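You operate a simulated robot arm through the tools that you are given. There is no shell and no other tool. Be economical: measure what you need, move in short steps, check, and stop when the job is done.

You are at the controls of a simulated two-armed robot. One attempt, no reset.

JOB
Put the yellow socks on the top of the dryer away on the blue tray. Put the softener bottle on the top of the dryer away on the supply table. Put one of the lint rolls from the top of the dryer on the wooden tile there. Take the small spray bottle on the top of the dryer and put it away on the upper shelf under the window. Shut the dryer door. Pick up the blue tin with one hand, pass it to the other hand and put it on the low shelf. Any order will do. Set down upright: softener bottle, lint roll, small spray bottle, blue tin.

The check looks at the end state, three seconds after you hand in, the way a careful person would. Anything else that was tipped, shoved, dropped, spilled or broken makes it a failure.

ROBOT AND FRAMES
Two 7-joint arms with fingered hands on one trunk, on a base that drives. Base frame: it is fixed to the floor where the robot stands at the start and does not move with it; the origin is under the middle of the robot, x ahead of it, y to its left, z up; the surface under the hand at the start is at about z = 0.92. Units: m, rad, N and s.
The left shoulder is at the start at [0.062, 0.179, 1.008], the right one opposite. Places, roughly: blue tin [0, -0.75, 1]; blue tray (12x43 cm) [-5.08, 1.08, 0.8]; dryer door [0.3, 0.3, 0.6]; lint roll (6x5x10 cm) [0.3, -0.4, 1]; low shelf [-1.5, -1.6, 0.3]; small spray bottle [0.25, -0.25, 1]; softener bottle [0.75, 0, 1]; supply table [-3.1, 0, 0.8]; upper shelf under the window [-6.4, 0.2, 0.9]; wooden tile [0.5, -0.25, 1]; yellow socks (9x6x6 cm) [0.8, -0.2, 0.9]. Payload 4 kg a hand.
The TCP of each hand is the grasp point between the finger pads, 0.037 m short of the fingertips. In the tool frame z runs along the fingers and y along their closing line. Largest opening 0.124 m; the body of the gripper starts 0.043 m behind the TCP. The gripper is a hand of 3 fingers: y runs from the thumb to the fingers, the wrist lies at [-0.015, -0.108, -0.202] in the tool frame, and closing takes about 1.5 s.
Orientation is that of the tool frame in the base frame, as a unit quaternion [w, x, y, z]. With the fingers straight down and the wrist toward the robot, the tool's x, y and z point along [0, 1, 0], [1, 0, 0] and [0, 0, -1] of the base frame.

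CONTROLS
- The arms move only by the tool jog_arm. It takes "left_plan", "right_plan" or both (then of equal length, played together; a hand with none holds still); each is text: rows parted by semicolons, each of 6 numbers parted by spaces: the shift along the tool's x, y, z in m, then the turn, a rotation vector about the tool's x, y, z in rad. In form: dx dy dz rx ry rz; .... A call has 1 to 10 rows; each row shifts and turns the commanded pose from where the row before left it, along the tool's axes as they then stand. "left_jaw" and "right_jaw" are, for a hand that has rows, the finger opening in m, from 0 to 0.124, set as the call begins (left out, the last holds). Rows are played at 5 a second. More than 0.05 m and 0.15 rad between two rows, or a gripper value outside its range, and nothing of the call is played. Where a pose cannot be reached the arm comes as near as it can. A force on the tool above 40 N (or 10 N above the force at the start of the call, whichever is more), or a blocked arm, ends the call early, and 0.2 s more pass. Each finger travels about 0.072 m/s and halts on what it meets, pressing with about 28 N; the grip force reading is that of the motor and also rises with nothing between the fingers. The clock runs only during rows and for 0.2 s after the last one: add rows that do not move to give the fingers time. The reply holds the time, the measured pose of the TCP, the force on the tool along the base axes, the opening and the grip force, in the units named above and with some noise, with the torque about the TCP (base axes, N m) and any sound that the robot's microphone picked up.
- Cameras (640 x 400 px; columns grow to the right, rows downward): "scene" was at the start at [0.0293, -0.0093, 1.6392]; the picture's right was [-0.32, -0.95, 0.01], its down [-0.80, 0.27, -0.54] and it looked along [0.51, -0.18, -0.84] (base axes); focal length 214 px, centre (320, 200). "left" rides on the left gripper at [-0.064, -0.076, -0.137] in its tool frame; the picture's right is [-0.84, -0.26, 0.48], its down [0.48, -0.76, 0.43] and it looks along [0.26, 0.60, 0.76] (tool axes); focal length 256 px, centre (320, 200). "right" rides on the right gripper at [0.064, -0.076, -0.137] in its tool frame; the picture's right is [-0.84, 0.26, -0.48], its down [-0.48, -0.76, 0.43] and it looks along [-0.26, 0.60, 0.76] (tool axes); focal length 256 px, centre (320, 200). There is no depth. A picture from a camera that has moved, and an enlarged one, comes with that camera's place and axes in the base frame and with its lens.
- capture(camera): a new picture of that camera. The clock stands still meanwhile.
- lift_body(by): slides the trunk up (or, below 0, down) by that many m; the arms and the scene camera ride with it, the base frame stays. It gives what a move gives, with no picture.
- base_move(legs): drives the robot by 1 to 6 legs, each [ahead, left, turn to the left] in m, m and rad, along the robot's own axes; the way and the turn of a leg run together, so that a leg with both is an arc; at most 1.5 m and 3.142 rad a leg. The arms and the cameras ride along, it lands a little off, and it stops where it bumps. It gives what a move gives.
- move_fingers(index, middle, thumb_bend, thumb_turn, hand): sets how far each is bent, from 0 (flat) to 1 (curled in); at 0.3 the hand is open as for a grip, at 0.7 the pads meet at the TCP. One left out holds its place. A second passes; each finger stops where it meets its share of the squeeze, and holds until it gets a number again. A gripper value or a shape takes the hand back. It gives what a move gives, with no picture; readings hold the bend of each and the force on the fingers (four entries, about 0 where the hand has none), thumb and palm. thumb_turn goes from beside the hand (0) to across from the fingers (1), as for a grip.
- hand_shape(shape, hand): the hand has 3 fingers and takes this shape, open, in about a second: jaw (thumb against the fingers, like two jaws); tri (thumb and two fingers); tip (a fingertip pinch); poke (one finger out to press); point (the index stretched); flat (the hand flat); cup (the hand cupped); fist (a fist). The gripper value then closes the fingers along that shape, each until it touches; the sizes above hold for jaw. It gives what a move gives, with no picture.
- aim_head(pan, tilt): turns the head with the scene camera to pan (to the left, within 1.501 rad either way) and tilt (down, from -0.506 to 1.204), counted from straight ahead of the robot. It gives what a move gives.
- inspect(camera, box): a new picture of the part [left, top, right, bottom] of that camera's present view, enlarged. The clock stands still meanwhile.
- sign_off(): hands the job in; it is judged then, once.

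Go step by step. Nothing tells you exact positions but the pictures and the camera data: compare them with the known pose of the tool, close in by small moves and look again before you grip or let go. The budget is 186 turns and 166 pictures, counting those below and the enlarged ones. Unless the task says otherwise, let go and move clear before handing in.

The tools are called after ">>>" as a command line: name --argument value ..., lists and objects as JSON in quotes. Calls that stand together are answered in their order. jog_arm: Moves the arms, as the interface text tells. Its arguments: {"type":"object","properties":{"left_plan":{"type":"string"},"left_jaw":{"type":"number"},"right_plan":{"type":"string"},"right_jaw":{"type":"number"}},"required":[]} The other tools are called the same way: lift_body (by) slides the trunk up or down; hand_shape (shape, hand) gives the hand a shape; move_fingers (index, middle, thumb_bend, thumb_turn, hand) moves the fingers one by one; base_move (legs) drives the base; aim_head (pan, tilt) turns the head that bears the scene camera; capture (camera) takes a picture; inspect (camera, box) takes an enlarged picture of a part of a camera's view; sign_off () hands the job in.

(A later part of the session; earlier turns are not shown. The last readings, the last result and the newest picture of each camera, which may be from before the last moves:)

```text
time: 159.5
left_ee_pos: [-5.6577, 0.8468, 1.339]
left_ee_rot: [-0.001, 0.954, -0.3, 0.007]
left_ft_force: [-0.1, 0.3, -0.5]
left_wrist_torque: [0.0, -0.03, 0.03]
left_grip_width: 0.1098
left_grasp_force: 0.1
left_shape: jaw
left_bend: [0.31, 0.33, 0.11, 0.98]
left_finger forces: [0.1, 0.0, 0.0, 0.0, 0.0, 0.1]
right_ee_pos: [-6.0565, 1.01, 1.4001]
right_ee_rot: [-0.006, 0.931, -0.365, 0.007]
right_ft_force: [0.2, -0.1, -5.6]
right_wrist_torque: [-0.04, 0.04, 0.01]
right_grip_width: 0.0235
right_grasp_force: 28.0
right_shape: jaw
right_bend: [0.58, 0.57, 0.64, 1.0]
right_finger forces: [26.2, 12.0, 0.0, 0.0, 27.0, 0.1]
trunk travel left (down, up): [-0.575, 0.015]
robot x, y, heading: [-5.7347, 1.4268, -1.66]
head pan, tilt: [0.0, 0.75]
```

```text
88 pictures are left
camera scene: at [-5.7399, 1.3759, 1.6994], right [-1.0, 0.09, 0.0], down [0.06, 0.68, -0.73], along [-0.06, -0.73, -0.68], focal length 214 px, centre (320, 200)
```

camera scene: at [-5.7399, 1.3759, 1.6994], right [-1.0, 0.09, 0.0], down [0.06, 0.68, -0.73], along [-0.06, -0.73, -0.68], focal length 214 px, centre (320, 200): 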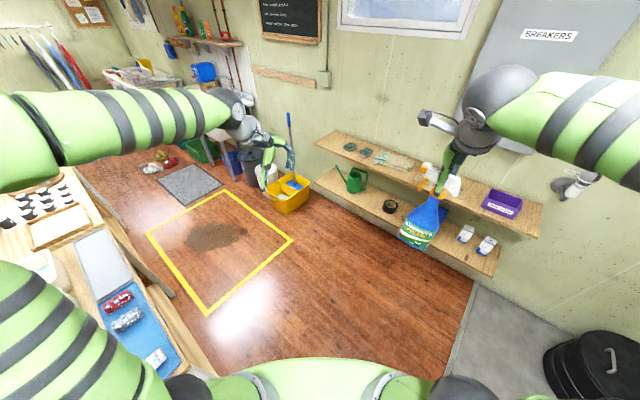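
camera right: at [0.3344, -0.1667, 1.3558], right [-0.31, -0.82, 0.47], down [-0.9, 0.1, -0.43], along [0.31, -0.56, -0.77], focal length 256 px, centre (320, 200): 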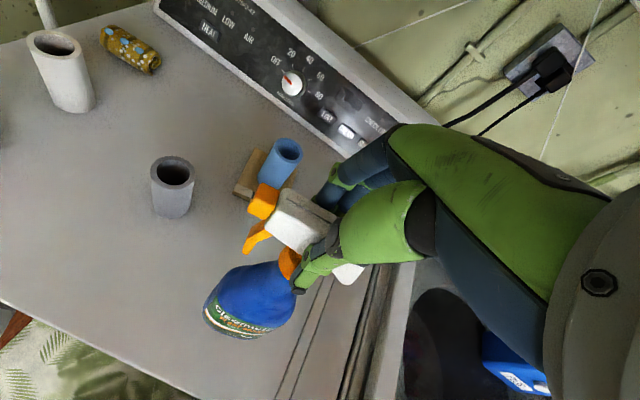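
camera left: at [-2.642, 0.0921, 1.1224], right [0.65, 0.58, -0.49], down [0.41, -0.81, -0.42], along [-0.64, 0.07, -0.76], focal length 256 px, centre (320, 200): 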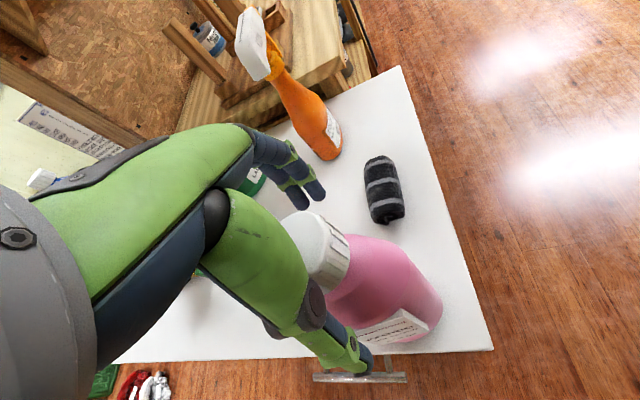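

I'll stretch the right hand forward so its elbow tucks in away from the breaker panel, pull the left hand aside, then drive up to the shelf.

>>> jog_arm --left_plan "0.008 -0.0161 0 0 0 0;0.008 -0.0161 0 0 0 0;0.008 -0.0161 0 0 0 0;0.008 -0.0161 0 0 0 0;0.008 -0.0161 0 0 0 0;0.008 -0.0161 0 0 0 0;0.008 -0.0161 0 0 0 0;0.008 -0.0161 0 0 0 0;0.008 -0.0161 0 0 0 0;0.008 -0.0161 0 0 0 0" --right_plan "0.04 0.0138 0 0 0 0;0.04 0.0138 0 0 0 0;0.04 0.0138 0 0 0 0;0.04 0.0138 0 0 0 0;0.04 0.0138 0 0 0 0;0.04 0.0138 0 0 0 0;0.04 0.0138 0 0 0 0;0.04 0.0138 0 0 0 0;0.04 0.0138 0 0 0 0;0.04 0.0138 0 0 0 0"

>>> base_move --legs '[[0.75, -0.05, 0]]'

>>> capture --camera "scene"

>>> capture --camera "right"

```text
time: 161.7
left_ee_pos: [-5.4999, 0.9345, 1.3405]
left_ee_rot: [-0.002, 0.954, -0.3, 0.008]
left_ft_force: [-0.2, 0.2, 0.0]
left_wrist_torque: [-0.02, 0.01, 0.0]
left_grip_width: 0.1102
left_grasp_force: 0.1
left_shape: jaw
left_bend: [0.31, 0.33, 0.11, 0.98]
left_finger forces: [0.0, 0.0, 0.0, 0.1, 0.0, 0.0]
right_ee_pos: [-5.8648, 0.6525, 1.3932]
right_ee_rot: [-0.008, 0.931, -0.364, 0.005]
right_ft_force: [0.2, 0.4, -5.6]
right_wrist_torque: [0.06, 0.12, 0.02]
right_grip_width: 0.0236
right_grasp_force: 28.3
right_shape: jaw
right_bend: [0.58, 0.58, 0.64, 1.0]
right_finger forces: [30.6, 15.6, 0.0, 0.0, 28.1, 0.1]
right hand out of reach, approached as far as the arm can: row 10
trunk travel left (down, up): [-0.575, 0.015]
robot x, y, heading: [-5.7349, 1.4248, -1.657]
head pan, tilt: [0.0, 0.75]
```

```text
time: 165.8
left_ee_pos: [-5.622, 0.1914, 1.3407]
left_ee_rot: [-0.002, 0.953, -0.303, 0.007]
left_ft_force: [-0.2, -1.1, 0.5]
left_wrist_torque: [0.01, -0.01, 0.0]
left_grip_width: 0.1099
left_grasp_force: 0.0
left_shape: jaw
left_bend: [0.31, 0.33, 0.11, 0.98]
left_finger forces: [0.0, 0.0, 0.0, 0.0, 0.0, 0.0]
right_ee_pos: [-5.9885, -0.0878, 1.395]
right_ee_rot: [-0.005, 0.93, -0.368, 0.007]
right_ft_force: [0.1, 0.1, -4.8]
right_wrist_torque: [-0.02, 0.03, 0.0]
right_grip_width: 0.0242
right_grasp_force: 28.8
right_shape: jaw
right_bend: [0.58, 0.57, 0.64, 1.0]
right_finger forces: [31.6, 11.8, 0.0, 0.0, 27.5, 0.0]
trunk travel left (down, up): [-0.575, 0.015]
robot x, y, heading: [-5.8538, 0.6892, -1.664]
head pan, tilt: [0.0, 0.75]
```

```text
87 pictures are left
camera scene: at [-5.8573, 0.6353, 1.6993], right [-1.0, 0.09, 0.0], down [0.06, 0.68, -0.73], along [-0.07, -0.73, -0.68], focal length 214 px, centre (320, 200)
```

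scene: 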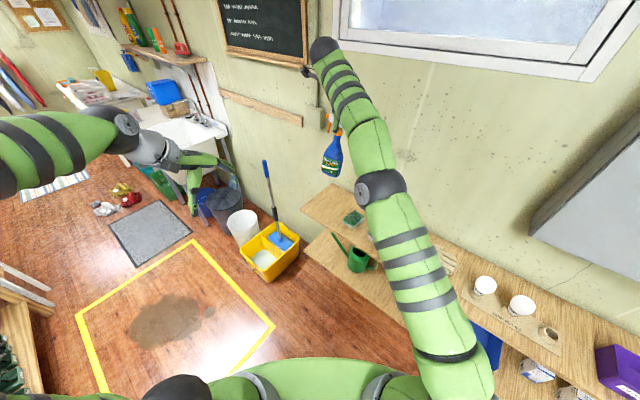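

```text
86 pictures are left
camera right: at [-5.8912, -0.0781, 1.5327], right [-0.79, 0.38, 0.47], down [0.17, 0.89, -0.43], along [-0.58, -0.26, -0.77], focal length 256 px, centre (320, 200)
```

right: 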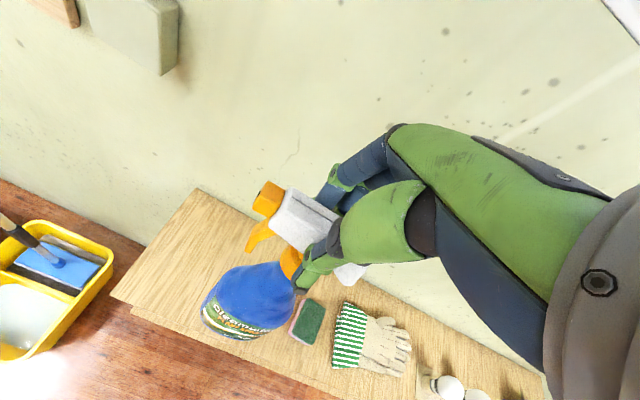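

>>> base_move --legs '[[0.157, 0, 0]]'

>>> capture --camera "right"

>>> inspect --camera "scene" --box '[250, 100, 450, 260]'

```text
time: 167.2
left_ee_pos: [-5.6355, 0.0364, 1.339]
left_ee_rot: [-0.002, 0.953, -0.303, 0.009]
left_ft_force: [-0.4, -0.1, -1.0]
left_wrist_torque: [0.04, 0.01, -0.02]
left_grip_width: 0.1099
left_grasp_force: 0.1
left_shape: jaw
left_bend: [0.31, 0.33, 0.11, 0.98]
left_finger forces: [0.0, 0.0, 0.1, 0.0, 0.0, 0.1]
right_ee_pos: [-6.0029, -0.2442, 1.3932]
right_ee_rot: [-0.006, 0.93, -0.368, 0.006]
right_ft_force: [0.5, -0.5, -5.8]
right_wrist_torque: [-0.03, 0.05, -0.01]
right_grip_width: 0.0239
right_grasp_force: 27.5
right_shape: jaw
right_bend: [0.58, 0.57, 0.64, 1.0]
right_finger forces: [31.7, 11.6, 0.0, 0.0, 27.6, 0.1]
trunk travel left (down, up): [-0.575, 0.015]
robot x, y, heading: [-5.8668, 0.5334, -1.663]
head pan, tilt: [0.0, 0.75]
```

```text
85 pictures are left
camera right: at [-5.9056, -0.2352, 1.5318], right [-0.79, 0.38, 0.47], down [0.17, 0.89, -0.43], along [-0.58, -0.26, -0.77], focal length 256 px, centre (320, 200)
```

right: 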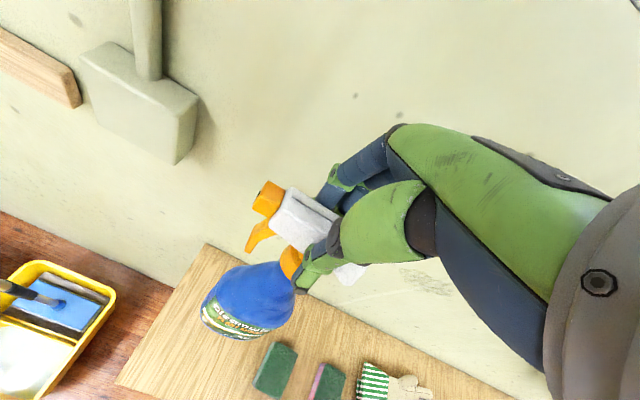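

```text
2.50 times, centred on (350, 180) of scene
camera zoom: at [-5.8719, 0.4782, 1.6993], right [-1.0, 0.09, 0.0], down [0.06, 0.68, -0.73], along [-0.07, -0.73, -0.68], focal length 536 px, centre (245, 250)
```

zoom: 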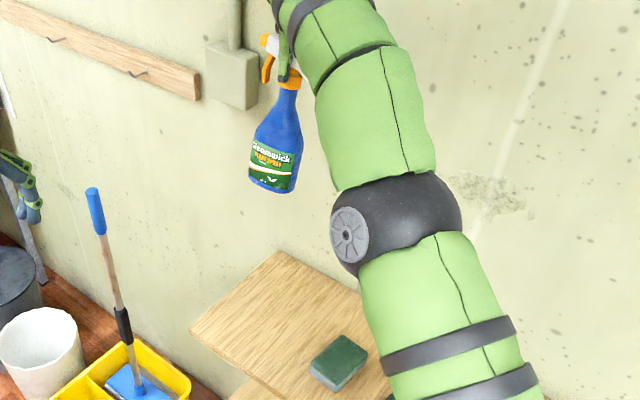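

>>> jog_arm --right_plan "0 0 0.04 0 0 0;0 0 0.04 0 0 0;0 0 0.04 0 0 0;0 0 0.04 0 0 0;0 0 0.04 0 0 0;0 0 0.04 0 0 0;0 0 0.035 0 0 0;0 0 0 0 0 0"

>>> capture --camera "right"

>>> inspect --camera "scene" --box '[250, 100, 450, 260]'

```text
time: 169.0
left_ee_pos: [-5.6349, 0.036, 1.3404]
left_ee_rot: [-0.002, 0.953, -0.302, 0.008]
left_ft_force: [-0.3, -0.4, 0.0]
left_wrist_torque: [-0.02, -0.03, -0.02]
left_grip_width: 0.1099
left_grasp_force: 0.0
left_shape: jaw
left_bend: [0.31, 0.33, 0.11, 0.98]
left_finger forces: [0.0, 0.0, 0.0, 0.1, 0.0, 0.1]
right_ee_pos: [-5.9981, -0.2413, 1.1179]
right_ee_rot: [-0.005, 0.93, -0.368, 0.007]
right_ft_force: [0.2, 0.5, -5.6]
right_wrist_torque: [0.02, 0.04, 0.01]
right_grip_width: 0.0238
right_grasp_force: 27.7
right_shape: jaw
right_bend: [0.58, 0.57, 0.64, 1.0]
right_finger forces: [30.6, 11.8, 0.0, 0.1, 27.9, 0.0]
trunk travel left (down, up): [-0.575, 0.015]
robot x, y, heading: [-5.8633, 0.5325, -1.66]
head pan, tilt: [0.0, 0.75]
```

```text
83 pictures are left
camera right: at [-5.9011, -0.2321, 1.2566], right [-0.79, 0.38, 0.47], down [0.17, 0.89, -0.43], along [-0.58, -0.26, -0.77], focal length 256 px, centre (320, 200)
```

right: 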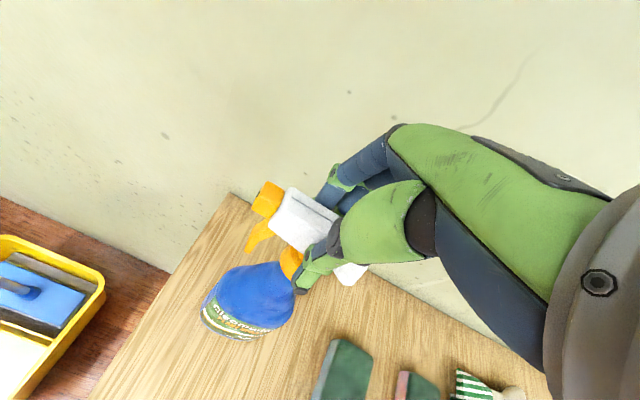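

```text
2.50 times, centred on (350, 180) of scene
camera zoom: at [-5.872, 0.4805, 1.6994], right [-1.0, 0.09, 0.0], down [0.06, 0.68, -0.73], along [-0.07, -0.73, -0.68], focal length 536 px, centre (245, 250)
```

zoom: 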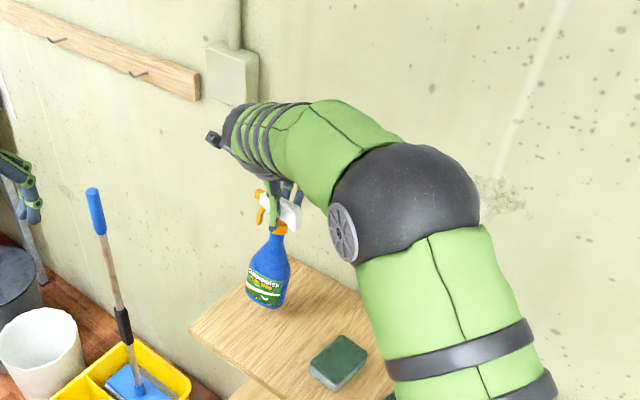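

>>> jog_arm --right_plan "0 0 0.02 0 0 0;0 0 0.015 0 0 0;0 0 0.005 0 0 0;0 0 0.004 0 0 0;0 0 0 0 0 0"

>>> inspect --camera "scene" --box '[290, 140, 390, 220]'

```text
time: 170.2
left_ee_pos: [-5.6346, 0.0381, 1.3411]
left_ee_rot: [-0.001, 0.953, -0.302, 0.009]
left_ft_force: [0.7, 0.4, -0.8]
left_wrist_torque: [0.02, 0.01, -0.01]
left_grip_width: 0.1099
left_grasp_force: 0.0
left_shape: jaw
left_bend: [0.31, 0.33, 0.11, 0.98]
left_finger forces: [0.0, 0.0, 0.1, 0.1, 0.1, 0.1]
right_ee_pos: [-5.9972, -0.2419, 1.0773]
right_ee_rot: [-0.002, 0.93, -0.368, 0.008]
right_ft_force: [-0.6, -1.8, 15.3]
right_wrist_torque: [-0.39, 0.24, 0.0]
right_grip_width: 0.0242
right_grasp_force: 28.2
right_shape: jaw
right_bend: [0.58, 0.57, 0.64, 1.0]
right_finger forces: [38.6, 15.1, 0.0, 0.1, 30.7, 0.0]
trunk travel left (down, up): [-0.575, 0.015]
robot x, y, heading: [-5.8654, 0.5324, -1.662]
head pan, tilt: [0.0, 0.75]
```

```text
5.00 times, centred on (340, 180) of scene
camera zoom: at [-5.8716, 0.4819, 1.6997], right [-1.0, 0.09, 0.0], down [0.06, 0.68, -0.73], along [-0.07, -0.73, -0.68], focal length 1072 px, centre (220, 300)
```

zoom: 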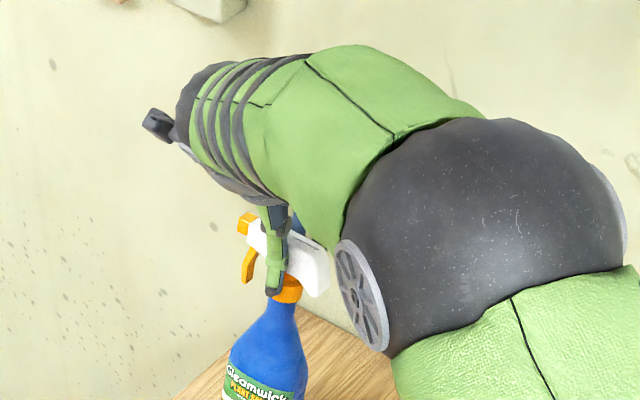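

Contact is felt. I'll release and check the bottle before rising.

>>> jog_arm --right_plan "0 0 0 0 0 0;0 0 0 0 0 0;0 0 0 0 0 0;0 0 0 0 0 0;0 0 0 0 0 0;0 0 0 0 0 0" --right_jaw 0.1

>>> capture --camera "right"

>>> inspect --camera "scene" --box '[290, 160, 390, 240]'

```text
time: 171.6
left_ee_pos: [-5.6339, 0.037, 1.3398]
left_ee_rot: [-0.001, 0.953, -0.302, 0.008]
left_ft_force: [0.1, -0.5, 1.3]
left_wrist_torque: [0.01, 0.05, 0.01]
left_grip_width: 0.1098
left_grasp_force: 0.0
left_shape: jaw
left_bend: [0.31, 0.33, 0.11, 0.98]
left_finger forces: [0.1, 0.0, 0.0, 0.0, 0.0, 0.0]
right_ee_pos: [-5.9962, -0.241, 1.0742]
right_ee_rot: [-0.006, 0.93, -0.367, 0.006]
right_ft_force: [1.2, 0.5, 0.1]
right_wrist_torque: [0.01, 0.03, 0.0]
right_grip_width: 0.0997
right_grasp_force: 0.0
right_shape: jaw
right_bend: [0.32, 0.35, 0.0, 0.98]
right_finger forces: [0.1, 0.1, 0.1, 0.0, 0.0, 0.0]
trunk travel left (down, up): [-0.575, 0.015]
robot x, y, heading: [-5.8685, 0.5327, -1.663]
head pan, tilt: [0.0, 0.75]
```

```text
80 pictures are left
camera right: at [-5.9004, -0.2317, 1.2132], right [-0.79, 0.38, 0.47], down [0.17, 0.89, -0.43], along [-0.58, -0.26, -0.77], focal length 256 px, centre (320, 200)
```

right: 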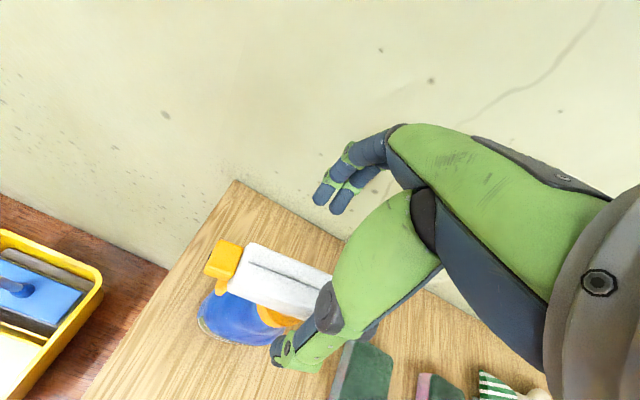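

```text
5.00 times, centred on (340, 200) of scene
camera zoom: at [-5.8717, 0.4807, 1.6994], right [-1.0, 0.09, 0.0], down [0.06, 0.68, -0.73], along [-0.07, -0.73, -0.68], focal length 1072 px, centre (220, 200)
```

zoom: 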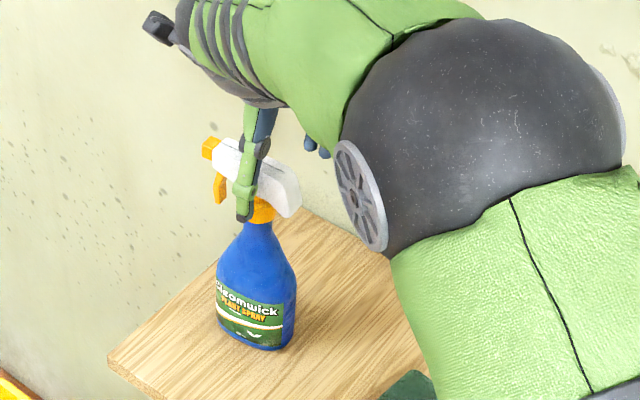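

>>> jog_arm --right_plan "0 -0.012 0 0 0 0;0 0 -0.02 0 0 0;0 0 -0.03 0 0 0;0 0 -0.04 0 0 0;0 0 -0.045 0 0 0;0 0 -0.045 0 0 0;0 0 -0.045 0 0 0;0 0 -0.045 0 0 0;0 0 0 0 0 0" --right_jaw 0.124

>>> base_move --legs '[[-0.75, 0, 0]]'

>>> capture --camera "scene"

```text
time: 173.6
left_ee_pos: [-5.6342, 0.0356, 1.3405]
left_ee_rot: [-0.001, 0.953, -0.303, 0.007]
left_ft_force: [0.3, 0.0, 0.0]
left_wrist_torque: [0.01, -0.01, 0.01]
left_grip_width: 0.1098
left_grasp_force: 0.1
left_shape: jaw
left_bend: [0.31, 0.33, 0.11, 0.98]
left_finger forces: [0.0, 0.1, 0.0, 0.0, 0.1, 0.0]
right_ee_pos: [-5.9924, -0.2326, 1.3468]
right_ee_rot: [-0.005, 0.93, -0.368, 0.007]
right_ft_force: [0.6, 0.8, -0.3]
right_wrist_torque: [0.02, -0.05, -0.02]
right_grip_width: 0.1236
right_grasp_force: 0.1
right_shape: jaw
right_bend: [0.3, 0.3, 0.3, 0.98]
right_finger forces: [0.0, 0.0, 0.0, 0.0, 0.1, 0.0]
trunk travel left (down, up): [-0.575, 0.015]
robot x, y, heading: [-5.8676, 0.5317, -1.661]
head pan, tilt: [0.0, 0.75]
```

```text
time: 177.7
left_ee_pos: [-5.5649, 0.7808, 1.3409]
left_ee_rot: [-0.001, 0.952, -0.305, 0.008]
left_ft_force: [0.4, 0.7, 0.7]
left_wrist_torque: [0.0, 0.02, -0.03]
left_grip_width: 0.11
left_grasp_force: 0.0
left_shape: jaw
left_bend: [0.31, 0.33, 0.11, 0.98]
left_finger forces: [0.1, 0.0, 0.0, 0.1, 0.1, 0.1]
right_ee_pos: [-5.9238, 0.512, 1.3455]
right_ee_rot: [-0.005, 0.929, -0.371, 0.007]
right_ft_force: [0.4, 0.6, 0.3]
right_wrist_torque: [-0.06, 0.0, 0.0]
right_grip_width: 0.1238
right_grasp_force: 0.0
right_shape: jaw
right_bend: [0.3, 0.3, 0.3, 0.98]
right_finger forces: [0.0, 0.0, 0.1, 0.0, 0.0, 0.1]
trunk travel left (down, up): [-0.575, 0.015]
robot x, y, heading: [-5.7952, 1.2794, -1.667]
head pan, tilt: [0.0, 0.75]
```

```text
78 pictures are left
camera scene: at [-5.8005, 1.2259, 1.6994], right [-1.0, 0.1, 0.0], down [0.07, 0.68, -0.73], along [-0.07, -0.73, -0.68], focal length 214 px, centre (320, 200)
```

scene: 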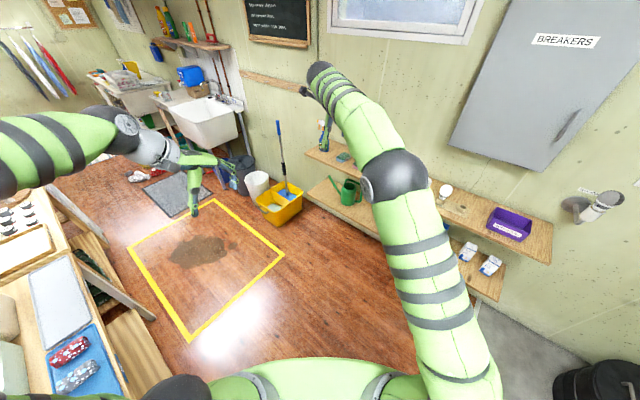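

The spray bottle stands on the upper shelf. While I'm here I'll note the blue tray on the rear bench.

>>> inspect --camera "scene" --box '[0, 230, 160, 400]'

>>> inspect --camera "scene" --box '[290, 100, 380, 180]'

```text
2.35 times, centred on (80, 315) of scene
camera zoom: at [-5.8005, 1.2259, 1.6994], right [-1.0, 0.1, 0.0], down [0.07, 0.68, -0.73], along [-0.07, -0.73, -0.68], focal length 505 px, centre (885, -71)
```

zoom: 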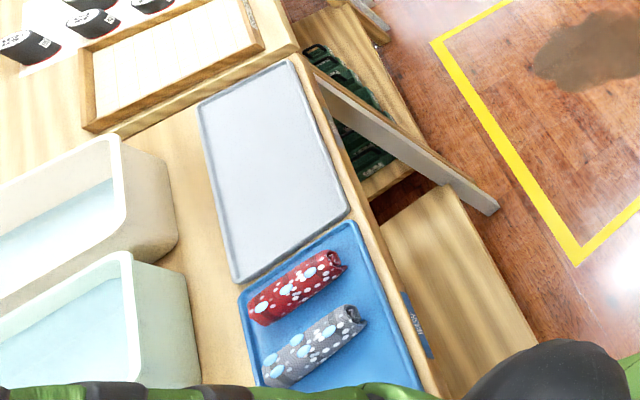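

```text
5.00 times, centred on (335, 140) of scene
camera zoom: at [-5.8005, 1.2259, 1.6994], right [-1.0, 0.1, 0.0], down [0.07, 0.68, -0.73], along [-0.07, -0.73, -0.68], focal length 1072 px, centre (245, 500)
```

zoom: 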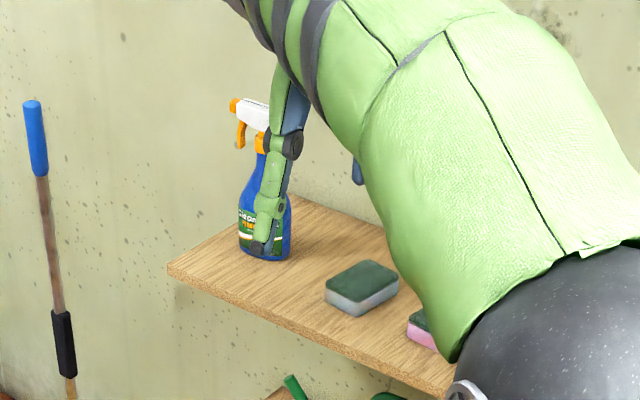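

Now I'll leave the same way: narrow both arms forward, turn to face the wall squarely and back out through the passage.

>>> jog_arm --left_plan "0.003 0.04 0 0 0 0;0.003 0.04 0 0 0 0;0.003 0.04 0 0 0 0;0.003 0.04 0 0 0 0;0.003 0.04 0 0 0 0;0.003 0.04 0 0 0 0;0.003 0.04 0 0 0 0;0.003 0.04 0 0 0 0;0.003 0.035 0 0 0 0" --right_plan "-0.0182 0.01 0 0 0 0;-0.0182 0.01 0 0 0 0;-0.0182 0.01 0 0 0 0;-0.0182 0.01 0 0 0 0;-0.0182 0.01 0 0 0 0;-0.0182 0.01 0 0 0 0;-0.0182 0.01 0 0 0 0;-0.0182 0.01 0 0 0 0;-0.0182 0.01 0 0 0 0"

>>> base_move --legs '[[0, 0, -0.7], [-0.6, -0.27, 0], [-1.5, 0, 0], [-0.2, 0, 0]]'

```text
time: 179.7
left_ee_pos: [-5.7507, 0.4738, 1.3381]
left_ee_rot: [-0.003, 0.952, -0.305, 0.009]
left_ft_force: [0.5, -0.8, -0.6]
left_wrist_torque: [0.02, 0.01, -0.01]
left_grip_width: 0.1099
left_grasp_force: 0.1
left_shape: jaw
left_bend: [0.31, 0.33, 0.11, 0.98]
left_finger forces: [0.0, 0.0, 0.1, 0.0, 0.0, 0.0]
right_ee_pos: [-6.1067, 0.5586, 1.3426]
right_ee_rot: [-0.006, 0.929, -0.37, 0.007]
right_ft_force: [0.1, -0.3, -0.4]
right_wrist_torque: [0.02, -0.04, 0.03]
right_grip_width: 0.1235
right_grasp_force: 0.1
right_shape: jaw
right_bend: [0.3, 0.3, 0.3, 0.98]
right_finger forces: [0.0, 0.0, 0.0, 0.1, 0.0, 0.0]
trunk travel left (down, up): [-0.575, 0.015]
robot x, y, heading: [-5.7966, 1.2777, -1.668]
head pan, tilt: [0.0, 0.75]
```

```text
time: 193.4
left_ee_pos: [-4.816, 2.4325, 1.3396]
left_ee_rot: [0.003, 0.786, -0.618, 0.008]
left_ft_force: [1.3, 0.0, 0.7]
left_wrist_torque: [0.0, 0.02, -0.02]
left_grip_width: 0.1098
left_grasp_force: 0.0
left_shape: jaw
left_bend: [0.31, 0.33, 0.11, 0.98]
left_finger forces: [0.1, 0.0, 0.0, 0.0, 0.0, 0.0]
right_ee_pos: [-5.0311, 2.7297, 1.3443]
right_ee_rot: [-0.002, 0.742, -0.67, 0.009]
right_ft_force: [0.2, 0.0, 0.1]
right_wrist_torque: [-0.06, 0.02, 0.04]
right_grip_width: 0.1235
right_grasp_force: 0.0
right_shape: jaw
right_bend: [0.3, 0.3, 0.3, 0.98]
right_finger forces: [0.0, 0.0, 0.0, 0.0, 0.0, 0.0]
trunk travel left (down, up): [-0.575, 0.015]
robot x, y, heading: [-4.3293, 3.0661, -2.386]
head pan, tilt: [0.0, 0.75]
```

>>> base_move --legs '[[0, 0, 1.58], [1.5, 0.15, 0], [1.5, 0.15, 0], [0.9, 0.15, 0]]'

>>> aim_head --pan 0 --tilt 0.6

>>> capture --camera "scene"

```text
refused: leg 2 is longer than a leg can be; nothing moved
```

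```text
time: 194.1
left_ee_pos: [-4.8176, 2.4319, 1.3379]
left_ee_rot: [0.002, 0.787, -0.617, 0.008]
left_ft_force: [-0.5, 0.8, -0.1]
left_wrist_torque: [0.0, -0.03, 0.01]
left_grip_width: 0.1099
left_grasp_force: 0.0
left_shape: jaw
left_bend: [0.31, 0.33, 0.11, 0.98]
left_finger forces: [0.0, 0.1, 0.0, 0.1, 0.0, 0.0]
right_ee_pos: [-5.0327, 2.728, 1.3438]
right_ee_rot: [-0.002, 0.742, -0.67, 0.009]
right_ft_force: [0.7, 0.4, 0.4]
right_wrist_torque: [0.0, 0.02, -0.02]
right_grip_width: 0.1235
right_grasp_force: 0.1
right_shape: jaw
right_bend: [0.3, 0.3, 0.3, 0.98]
right_finger forces: [0.0, 0.1, 0.0, 0.0, 0.0, 0.0]
trunk travel left (down, up): [-0.575, 0.015]
robot x, y, heading: [-4.327, 3.0715, -2.382]
head pan, tilt: [0.0, 0.6]
```

```text
75 pictures are left
camera scene: at [-4.3713, 3.0294, 1.7122], right [-0.69, 0.72, 0.0], down [0.41, 0.39, -0.82], along [-0.6, -0.57, -0.57], focal length 214 px, centre (320, 200)
```

scene: 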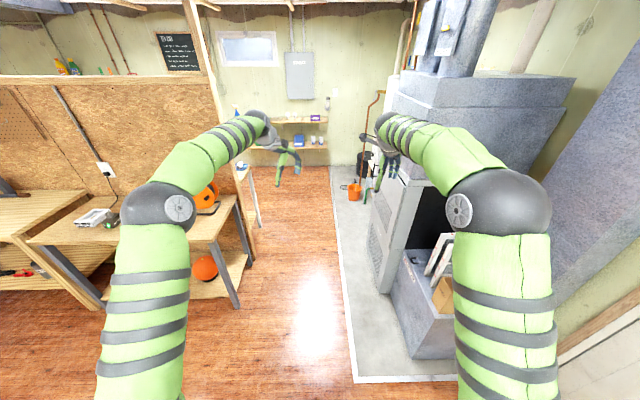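

>>> base_move --legs '[[0, 0, 1.58], [1.4, 0.15, 0], [1.4, 0.15, 0], [1.0, 0.15, 0]]'

>>> capture --camera "scene"

```text
time: 216.5
left_ee_pos: [-0.6106, 0.2902, 1.3383]
left_ee_rot: [-0.004, 0.989, 0.145, 0.007]
left_ft_force: [-0.6, -0.1, 0.5]
left_wrist_torque: [0.0, -0.01, -0.01]
left_grip_width: 0.11
left_grasp_force: 0.1
left_shape: jaw
left_bend: [0.31, 0.33, 0.11, 0.98]
left_finger forces: [0.0, 0.1, 0.1, 0.0, 0.0, 0.1]
right_ee_pos: [-0.895, 0.0604, 1.3432]
right_ee_rot: [-0.008, 0.997, 0.076, 0.004]
right_ft_force: [0.2, 0.3, -0.1]
right_wrist_torque: [0.02, 0.03, 0.05]
right_grip_width: 0.1237
right_grasp_force: 0.0
right_shape: jaw
right_bend: [0.3, 0.3, 0.3, 0.98]
right_finger forces: [0.0, 0.0, 0.0, 0.0, 0.1, 0.0]
trunk travel left (down, up): [-0.575, 0.015]
robot x, y, heading: [-1.2712, 0.7447, -0.762]
head pan, tilt: [0.0, 0.6]
```

```text
74 pictures are left
camera scene: at [-1.2293, 0.7067, 1.7122], right [-0.69, -0.73, 0.0], down [-0.41, 0.39, -0.82], along [0.6, -0.57, -0.57], focal length 214 px, centre (320, 200)
```

scene: 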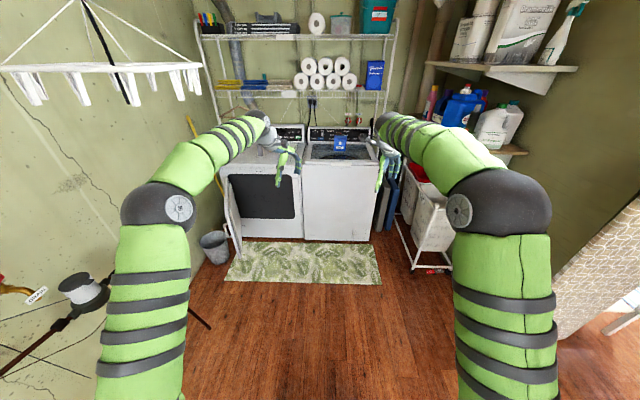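

I'm facing the dryer and washer squarely now, with the dryer door on the left edge-on. I'll zoom in on the door and the tin.

>>> inspect --camera "scene" --box '[180, 110, 420, 290]'

```text
2.22 times, centred on (300, 200) of scene
camera zoom: at [-1.2293, 0.7067, 1.7122], right [-0.69, -0.73, 0.0], down [-0.41, 0.39, -0.82], along [0.6, -0.57, -0.57], focal length 477 px, centre (364, 200)
```

zoom: 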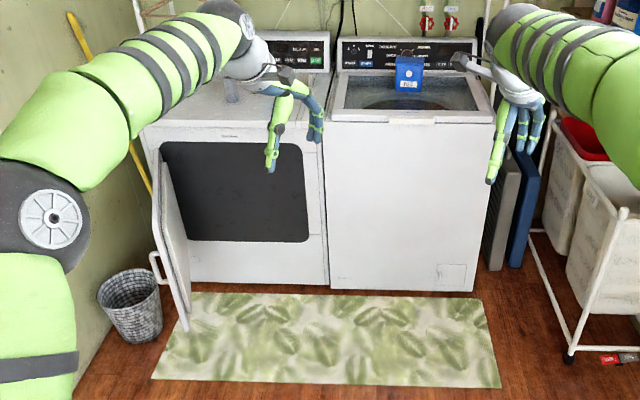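

The door's free edge is at about (0.07, 0.35), open roughly 70°, with its top near z=0.85. I'll take a stance in front, slightly lower the trunk, and bring the left hand down outside the door to swing it shut.

>>> jog_arm --right_plan "-0.0244 -0.0316 0 0 0 0;-0.0244 -0.0316 0 0 0 0;-0.0244 -0.0316 0 0 0 0;-0.0244 -0.0316 0 0 0 0;-0.0244 -0.0316 0 0 0 0"

>>> base_move --legs '[[0.45, 0.28, -0.04]]'

>>> lift_body --by -0.2

>>> aim_head --pan 0.3 --tilt 0.8

>>> capture --camera "scene"

```text
time: 217.7
left_ee_pos: [-0.6132, 0.2906, 1.3397]
left_ee_rot: [-0.004, 0.989, 0.144, 0.008]
left_ft_force: [-0.7, -0.4, -0.5]
left_wrist_torque: [0.01, -0.03, 0.0]
left_grip_width: 0.1098
left_grasp_force: 0.0
left_shape: jaw
left_bend: [0.31, 0.33, 0.11, 0.98]
left_finger forces: [0.0, 0.1, 0.0, 0.0, 0.0, 0.0]
right_ee_pos: [-1.0415, 0.1997, 1.3446]
right_ee_rot: [-0.007, 0.997, 0.075, 0.004]
right_ft_force: [-0.1, 0.3, -0.7]
right_wrist_torque: [0.0, 0.0, 0.03]
right_grip_width: 0.1236
right_grasp_force: 0.0
right_shape: jaw
right_bend: [0.3, 0.3, 0.3, 0.98]
right_finger forces: [0.0, 0.0, 0.0, 0.1, 0.0, 0.1]
trunk travel left (down, up): [-0.575, 0.015]
robot x, y, heading: [-1.2741, 0.7462, -0.754]
head pan, tilt: [0.0, 0.6]
```

```text
time: 220.8
left_ee_pos: [-0.113, 0.146, 1.3371]
left_ee_rot: [-0.004, 0.992, 0.126, 0.006]
left_ft_force: [-0.3, 0.3, 0.9]
left_wrist_torque: [0.01, 0.0, -0.01]
left_grip_width: 0.1101
left_grasp_force: 0.1
left_shape: jaw
left_bend: [0.31, 0.33, 0.11, 0.98]
left_finger forces: [0.1, 0.1, 0.0, 0.1, 0.0, 0.1]
right_ee_pos: [-0.5456, 0.0699, 1.3445]
right_ee_rot: [-0.009, 0.998, 0.056, 0.004]
right_ft_force: [-0.2, 0.0, -1.0]
right_wrist_torque: [-0.02, 0.02, -0.01]
right_grip_width: 0.1238
right_grasp_force: 0.1
right_shape: jaw
right_bend: [0.3, 0.3, 0.3, 0.98]
right_finger forces: [0.1, 0.0, 0.0, 0.1, 0.1, 0.1]
trunk travel left (down, up): [-0.575, 0.015]
robot x, y, heading: [-0.7556, 0.6256, -0.801]
head pan, tilt: [0.0, 0.6]
```

```text
time: 222.9
left_ee_pos: [-0.1138, 0.1462, 1.1388]
left_ee_rot: [-0.005, 0.992, 0.125, 0.007]
left_ft_force: [-0.1, 0.0, 0.0]
left_wrist_torque: [0.01, -0.01, -0.03]
left_grip_width: 0.1097
left_grasp_force: 0.1
left_shape: jaw
left_bend: [0.31, 0.33, 0.11, 0.98]
left_finger forces: [0.0, 0.0, 0.0, 0.0, 0.0, 0.0]
right_ee_pos: [-0.5467, 0.0702, 1.1447]
right_ee_rot: [-0.007, 0.998, 0.055, 0.004]
right_ft_force: [-0.2, -0.6, 0.0]
right_wrist_torque: [-0.02, -0.01, 0.0]
right_grip_width: 0.124
right_grasp_force: 0.0
right_shape: jaw
right_bend: [0.3, 0.3, 0.3, 0.98]
right_finger forces: [0.0, 0.0, 0.0, 0.1, 0.1, 0.1]
trunk travel left (down, up): [-0.375, 0.215]
robot x, y, heading: [-0.7562, 0.6314, -0.803]
head pan, tilt: [0.0, 0.6]
```

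```text
time: 223.8
left_ee_pos: [-0.1133, 0.1459, 1.1405]
left_ee_rot: [-0.004, 0.992, 0.125, 0.006]
left_ft_force: [-0.8, 1.0, -0.2]
left_wrist_torque: [-0.01, 0.03, -0.01]
left_grip_width: 0.1101
left_grasp_force: 0.1
left_shape: jaw
left_bend: [0.31, 0.33, 0.11, 0.98]
left_finger forces: [0.0, 0.0, 0.0, 0.1, 0.0, 0.1]
right_ee_pos: [-0.5466, 0.0708, 1.146]
right_ee_rot: [-0.008, 0.998, 0.056, 0.003]
right_ft_force: [0.1, -0.1, -0.6]
right_wrist_torque: [0.02, 0.0, 0.04]
right_grip_width: 0.1237
right_grasp_force: 0.1
right_shape: jaw
right_bend: [0.3, 0.3, 0.3, 0.98]
right_finger forces: [0.0, 0.1, 0.0, 0.0, 0.0, 0.1]
trunk travel left (down, up): [-0.375, 0.215]
robot x, y, heading: [-0.7575, 0.626, -0.798]
head pan, tilt: [0.3, 0.799]
```

```text
72 pictures are left
camera scene: at [-0.7066, 0.6114, 1.4954], right [-0.48, -0.88, 0.0], down [-0.63, 0.34, -0.7], along [0.61, -0.33, -0.72], focal length 214 px, centre (320, 200)
```

scene: 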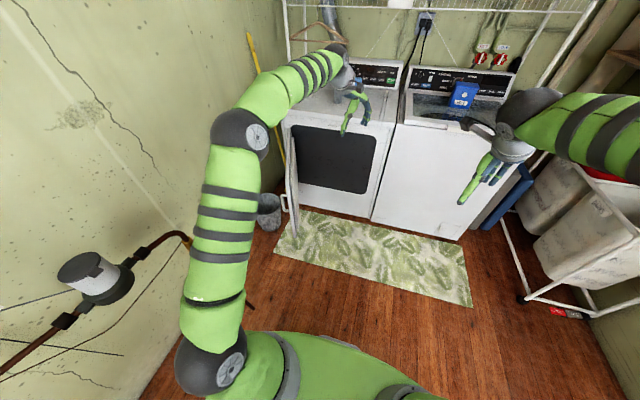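

>>> inspect --camera "scene" --box '[230, 80, 390, 260]'

```text
2.22 times, centred on (310, 170) of scene
camera zoom: at [-0.7066, 0.6114, 1.4954], right [-0.48, -0.88, 0.0], down [-0.63, 0.34, -0.7], along [0.61, -0.33, -0.72], focal length 477 px, centre (342, 267)
```

zoom: 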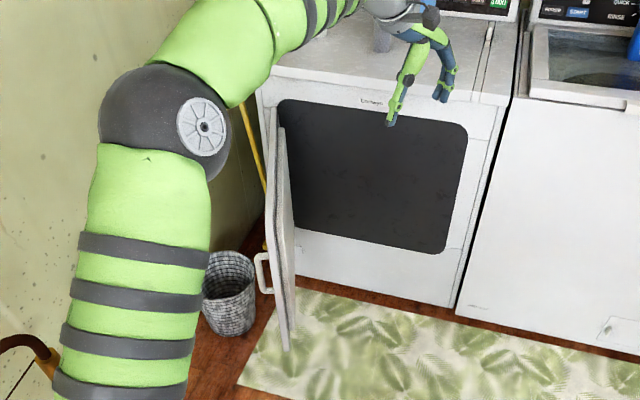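

>>> inspect --camera "scene" --box '[265, 110, 325, 250]'

```text
2.86 times, centred on (295, 180) of scene
camera zoom: at [-0.7066, 0.6114, 1.4954], right [-0.48, -0.88, 0.0], down [-0.63, 0.34, -0.7], along [0.61, -0.33, -0.72], focal length 613 px, centre (391, 257)
```

zoom: 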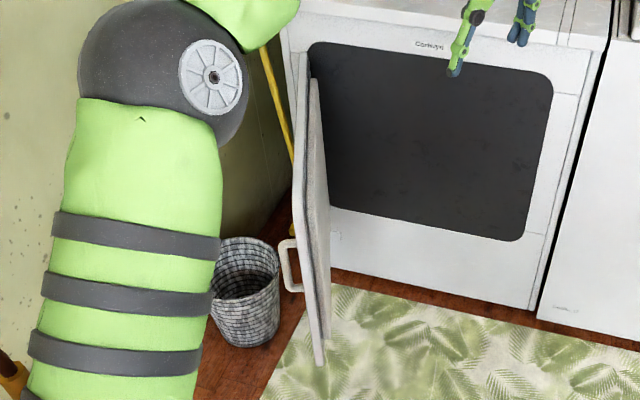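

The door's free edge is at (0.05, 0.383) and the hinge at (0.475, 0.19), with a handle on its outer face. I'll move the left hand to the left, above and outside the door.

>>> jog_arm --left_plan "0.0386 -0.023 0 0 0 0;0.0386 -0.023 0 0 0 0;0.0386 -0.023 0 0 0 0;0.0386 -0.023 0 0 0 0;0.0386 -0.023 0 0 0 0;0.0386 -0.023 0 0 0 0;0.0386 -0.023 0 0 0 0;0.0386 -0.023 0 0 0 0;0.0386 -0.023 0 0 0 0;0 0 0 0 0 0" --left_jaw 0.0

>>> capture --camera "scene"

>>> capture --camera "left"

```text
time: 225.9
left_ee_pos: [0.1445, 0.4521, 1.1275]
left_ee_rot: [-0.003, 0.992, 0.125, 0.007]
left_ft_force: [-0.1, 0.6, -0.2]
left_wrist_torque: [-0.05, 0.01, 0.01]
left_grip_width: 0.0002
left_grasp_force: 27.8
left_shape: jaw
left_bend: [0.7, 0.7, 0.71, 1.0]
left_finger forces: [0.0, 0.0, 0.1, 0.0, 0.0, 0.0]
left hand out of reach, approached as far as the arm can: row 8, 9
right_ee_pos: [-0.5461, 0.0713, 1.1441]
right_ee_rot: [-0.008, 0.998, 0.056, 0.004]
right_ft_force: [0.0, 0.6, -0.3]
right_wrist_torque: [-0.02, 0.01, -0.03]
right_grip_width: 0.1236
right_grasp_force: 0.0
right_shape: jaw
right_bend: [0.3, 0.3, 0.3, 0.98]
right_finger forces: [0.1, 0.0, 0.1, 0.0, 0.0, 0.0]
trunk travel left (down, up): [-0.375, 0.215]
robot x, y, heading: [-0.7532, 0.6283, -0.795]
head pan, tilt: [0.3, 0.799]
```

```text
69 pictures are left
camera scene: at [-0.7068, 0.6118, 1.4954], right [-0.48, -0.88, 0.0], down [-0.63, 0.34, -0.7], along [0.61, -0.33, -0.72], focal length 214 px, centre (320, 200)
```

scene: 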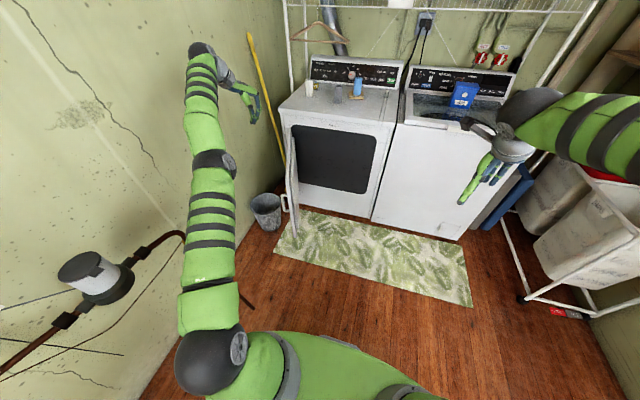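

```text
68 pictures are left
camera left: at [0.0619, 0.509, 1.2636], right [-0.87, 0.05, -0.49], down [0.29, 0.86, -0.42], along [0.4, -0.51, -0.76], focal length 256 px, centre (320, 200)
```

left: 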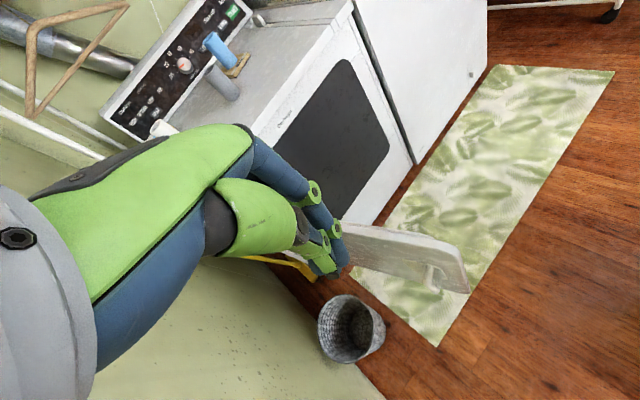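

The hand is about 9 cm outside the door, clear to descend.

>>> jog_arm --left_plan "0 0 0.043 0 0 0;0 0 0.043 0 0 0;0 0 0.043 0 0 0;0 0 0.043 0 0 0;0 0 0.043 0 0 0;0 0 0.043 0 0 0;0 0 0.043 0 0 0;0 0 0.043 0 0 0;0 0 0 0 0 0"

>>> capture --camera "left"

>>> inspect --camera "scene" --box '[170, 100, 410, 260]'

```text
time: 227.9
left_ee_pos: [0.2095, 0.4362, 0.8003]
left_ee_rot: [-0.004, 0.992, 0.125, 0.006]
left_ft_force: [0.2, 0.6, -0.7]
left_wrist_torque: [0.0, 0.0, 0.02]
left_grip_width: 0.0
left_grasp_force: 28.1
left_shape: jaw
left_bend: [0.7, 0.7, 0.71, 1.0]
left_finger forces: [0.0, 0.0, 0.1, 0.0, 0.0, 0.0]
left hand out of reach, approached as far as the arm can: row 1, 2, 3, 4, 5, 6, 7
right_ee_pos: [-0.5475, 0.0705, 1.1463]
right_ee_rot: [-0.008, 0.998, 0.056, 0.004]
right_ft_force: [-0.6, -0.7, 0.7]
right_wrist_torque: [0.0, -0.02, 0.0]
right_grip_width: 0.1236
right_grasp_force: 0.0
right_shape: jaw
right_bend: [0.3, 0.3, 0.3, 0.98]
right_finger forces: [0.0, 0.0, 0.0, 0.0, 0.0, 0.1]
trunk travel left (down, up): [-0.375, 0.215]
robot x, y, heading: [-0.7523, 0.6267, -0.799]
head pan, tilt: [0.3, 0.799]
```

```text
67 pictures are left
camera left: at [0.1279, 0.4929, 0.9368], right [-0.87, 0.05, -0.49], down [0.28, 0.86, -0.42], along [0.4, -0.51, -0.76], focal length 256 px, centre (320, 200)
```

left: 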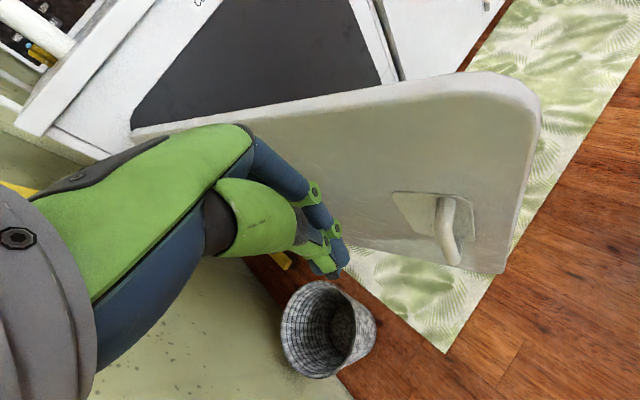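

```text
2.50 times, centred on (290, 180) of scene
camera zoom: at [-0.7065, 0.6114, 1.4954], right [-0.48, -0.88, 0.0], down [-0.63, 0.34, -0.7], along [0.61, -0.33, -0.72], focal length 536 px, centre (395, 250)
```

zoom: 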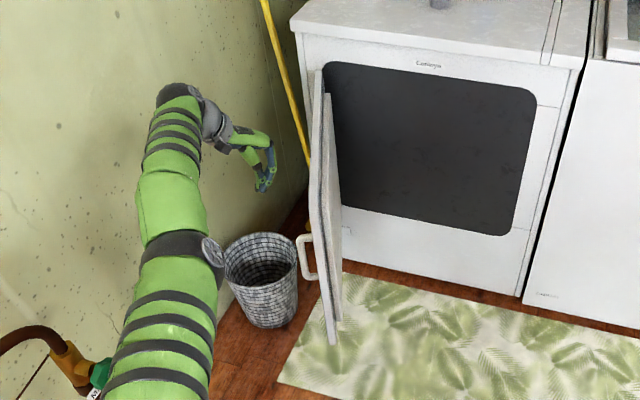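

Now I'll push the door to the right and forward along its arc.

>>> jog_arm --left_plan "-0.03 0.018 0 0 0 0;-0.03 0.018 0 0 0 0;-0.028 0.02 0 0 0 0;-0.025 0.022 0 0 0 0;-0.02 0.025 0 0 0 0;-0.016 0.028 0 0 0 0;-0.012 0.03 0 0 0 0;-0.012 0.03 0 0 0 0;0 0 0 0 0 0"

>>> inspect --camera "scene" --box '[170, 100, 410, 260]'

```text
time: 229.9
left_ee_pos: [0.1075, 0.2092, 0.7975]
left_ee_rot: [-0.005, 0.992, 0.126, 0.006]
left_ft_force: [0.3, 0.2, 0.5]
left_wrist_torque: [0.03, 0.01, 0.01]
left_grip_width: 0.0002
left_grasp_force: 28.3
left_shape: jaw
left_bend: [0.7, 0.7, 0.71, 1.0]
left_finger forces: [0.0, 0.0, 0.0, 0.0, 0.0, 0.0]
left hand out of reach, approached as far as the arm can: row 1, 2, 3, 4, 6, 7, 8
right_ee_pos: [-0.5454, 0.0706, 1.1439]
right_ee_rot: [-0.008, 0.998, 0.055, 0.004]
right_ft_force: [-0.6, 0.2, -0.1]
right_wrist_torque: [0.0, 0.02, -0.01]
right_grip_width: 0.1236
right_grasp_force: 0.1
right_shape: jaw
right_bend: [0.3, 0.3, 0.3, 0.98]
right_finger forces: [0.1, 0.1, 0.0, 0.0, 0.0, 0.0]
trunk travel left (down, up): [-0.375, 0.215]
robot x, y, heading: [-0.757, 0.6276, -0.793]
head pan, tilt: [0.3, 0.799]
```

```text
2.50 times, centred on (290, 180) of scene
camera zoom: at [-0.7062, 0.6114, 1.4954], right [-0.48, -0.88, 0.0], down [-0.63, 0.34, -0.7], along [0.61, -0.33, -0.72], focal length 536 px, centre (395, 250)
```

zoom: 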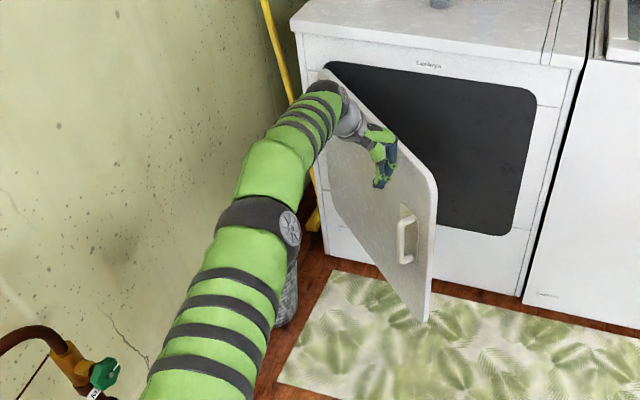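

The door swings freely. I'll press on by driving forward.

>>> base_move --legs '[[0.2, -0.05, 0]]'

>>> inspect --camera "scene" --box '[200, 60, 440, 240]'

```text
time: 231.6
left_ee_pos: [0.2104, 0.0309, 0.7965]
left_ee_rot: [-0.006, 0.992, 0.126, 0.007]
left_ft_force: [0.4, 0.2, 0.1]
left_wrist_torque: [0.03, -0.02, 0.04]
left_grip_width: 0.0
left_grasp_force: 28.3
left_shape: jaw
left_bend: [0.7, 0.7, 0.71, 1.0]
left_finger forces: [0.1, 0.0, 0.0, 0.0, 0.0, 0.0]
right_ee_pos: [-0.443, -0.1077, 1.145]
right_ee_rot: [-0.008, 0.998, 0.057, 0.004]
right_ft_force: [0.2, -0.5, 0.3]
right_wrist_torque: [0.04, 0.04, 0.02]
right_grip_width: 0.1236
right_grasp_force: 0.1
right_shape: jaw
right_bend: [0.3, 0.3, 0.3, 0.98]
right_finger forces: [0.1, 0.1, 0.0, 0.0, 0.0, 0.1]
trunk travel left (down, up): [-0.375, 0.215]
robot x, y, heading: [-0.6543, 0.4492, -0.798]
head pan, tilt: [0.3, 0.799]
```

```text
2.22 times, centred on (320, 150) of scene
camera zoom: at [-0.6027, 0.4328, 1.4953], right [-0.48, -0.88, 0.0], down [-0.63, 0.34, -0.7], along [0.61, -0.33, -0.72], focal length 477 px, centre (320, 311)
```

zoom: 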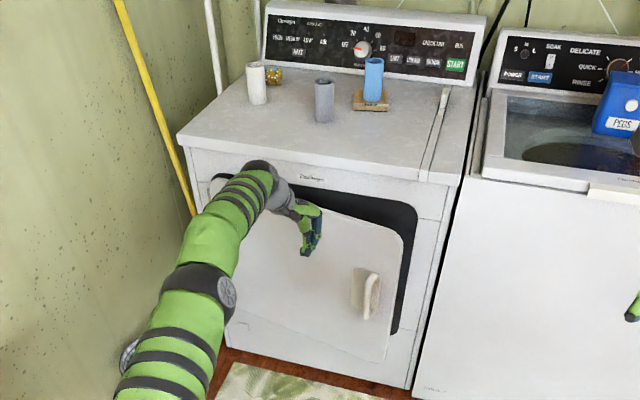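

>>> jog_arm --left_plan "-0.035 0.015 0 0 0 0;-0.035 0.015 0 0 0 0;-0.034 0.02 0 0 0 0;0 0 0 0 0 0"

>>> base_move --legs '[[0.1, 0, 0]]'

>>> inspect --camera "scene" --box '[200, 60, 440, 240]'

```text
time: 232.6
left_ee_pos: [0.12, -0.0424, 0.7963]
left_ee_rot: [-0.004, 0.992, 0.125, 0.008]
left_ft_force: [-0.2, -0.9, 0.3]
left_wrist_torque: [0.0, -0.01, -0.01]
left_grip_width: 0.0
left_grasp_force: 27.7
left_shape: jaw
left_bend: [0.7, 0.7, 0.71, 1.0]
left_finger forces: [0.1, 0.1, 0.1, 0.0, 0.0, 0.0]
right_ee_pos: [-0.4417, -0.108, 1.1453]
right_ee_rot: [-0.007, 0.998, 0.056, 0.003]
right_ft_force: [0.4, 0.1, 0.3]
right_wrist_torque: [0.0, 0.03, 0.02]
right_grip_width: 0.1239
right_grasp_force: 0.2
right_shape: jaw
right_bend: [0.3, 0.3, 0.3, 0.98]
right_finger forces: [0.0, 0.1, 0.0, 0.0, 0.1, 0.0]
trunk travel left (down, up): [-0.375, 0.215]
robot x, y, heading: [-0.6533, 0.449, -0.798]
head pan, tilt: [0.3, 0.799]
```

```text
time: 233.7
left_ee_pos: [0.1905, -0.1148, 0.7947]
left_ee_rot: [-0.006, 0.992, 0.126, 0.006]
left_ft_force: [0.2, -0.5, -0.7]
left_wrist_torque: [0.02, 0.03, -0.01]
left_grip_width: 0.0004
left_grasp_force: 28.1
left_shape: jaw
left_bend: [0.7, 0.7, 0.71, 1.0]
left_finger forces: [0.0, 0.1, 0.0, 0.0, 0.0, 0.1]
right_ee_pos: [-0.3722, -0.1796, 1.1434]
right_ee_rot: [-0.009, 0.998, 0.055, 0.003]
right_ft_force: [0.6, -0.9, 0.2]
right_wrist_torque: [0.04, 0.05, 0.01]
right_grip_width: 0.1238
right_grasp_force: 0.1
right_shape: jaw
right_bend: [0.3, 0.3, 0.3, 0.98]
right_finger forces: [0.1, 0.0, 0.0, 0.0, 0.0, 0.0]
trunk travel left (down, up): [-0.375, 0.215]
robot x, y, heading: [-0.5792, 0.3772, -0.8]
head pan, tilt: [0.3, 0.799]
```

```text
2.22 times, centred on (320, 150) of scene
camera zoom: at [-0.5327, 0.3612, 1.4953], right [-0.48, -0.88, 0.0], down [-0.63, 0.34, -0.7], along [0.61, -0.33, -0.72], focal length 477 px, centre (320, 311)
```

zoom: 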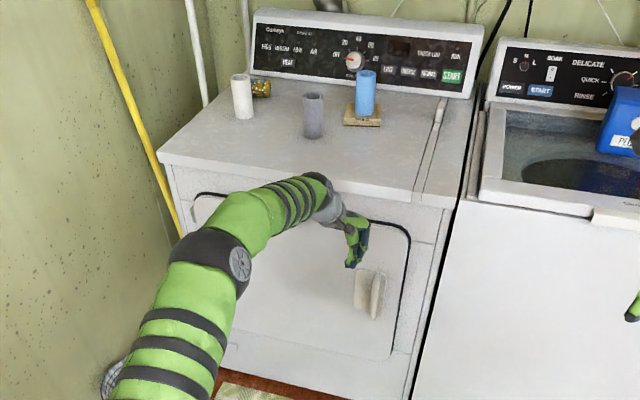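

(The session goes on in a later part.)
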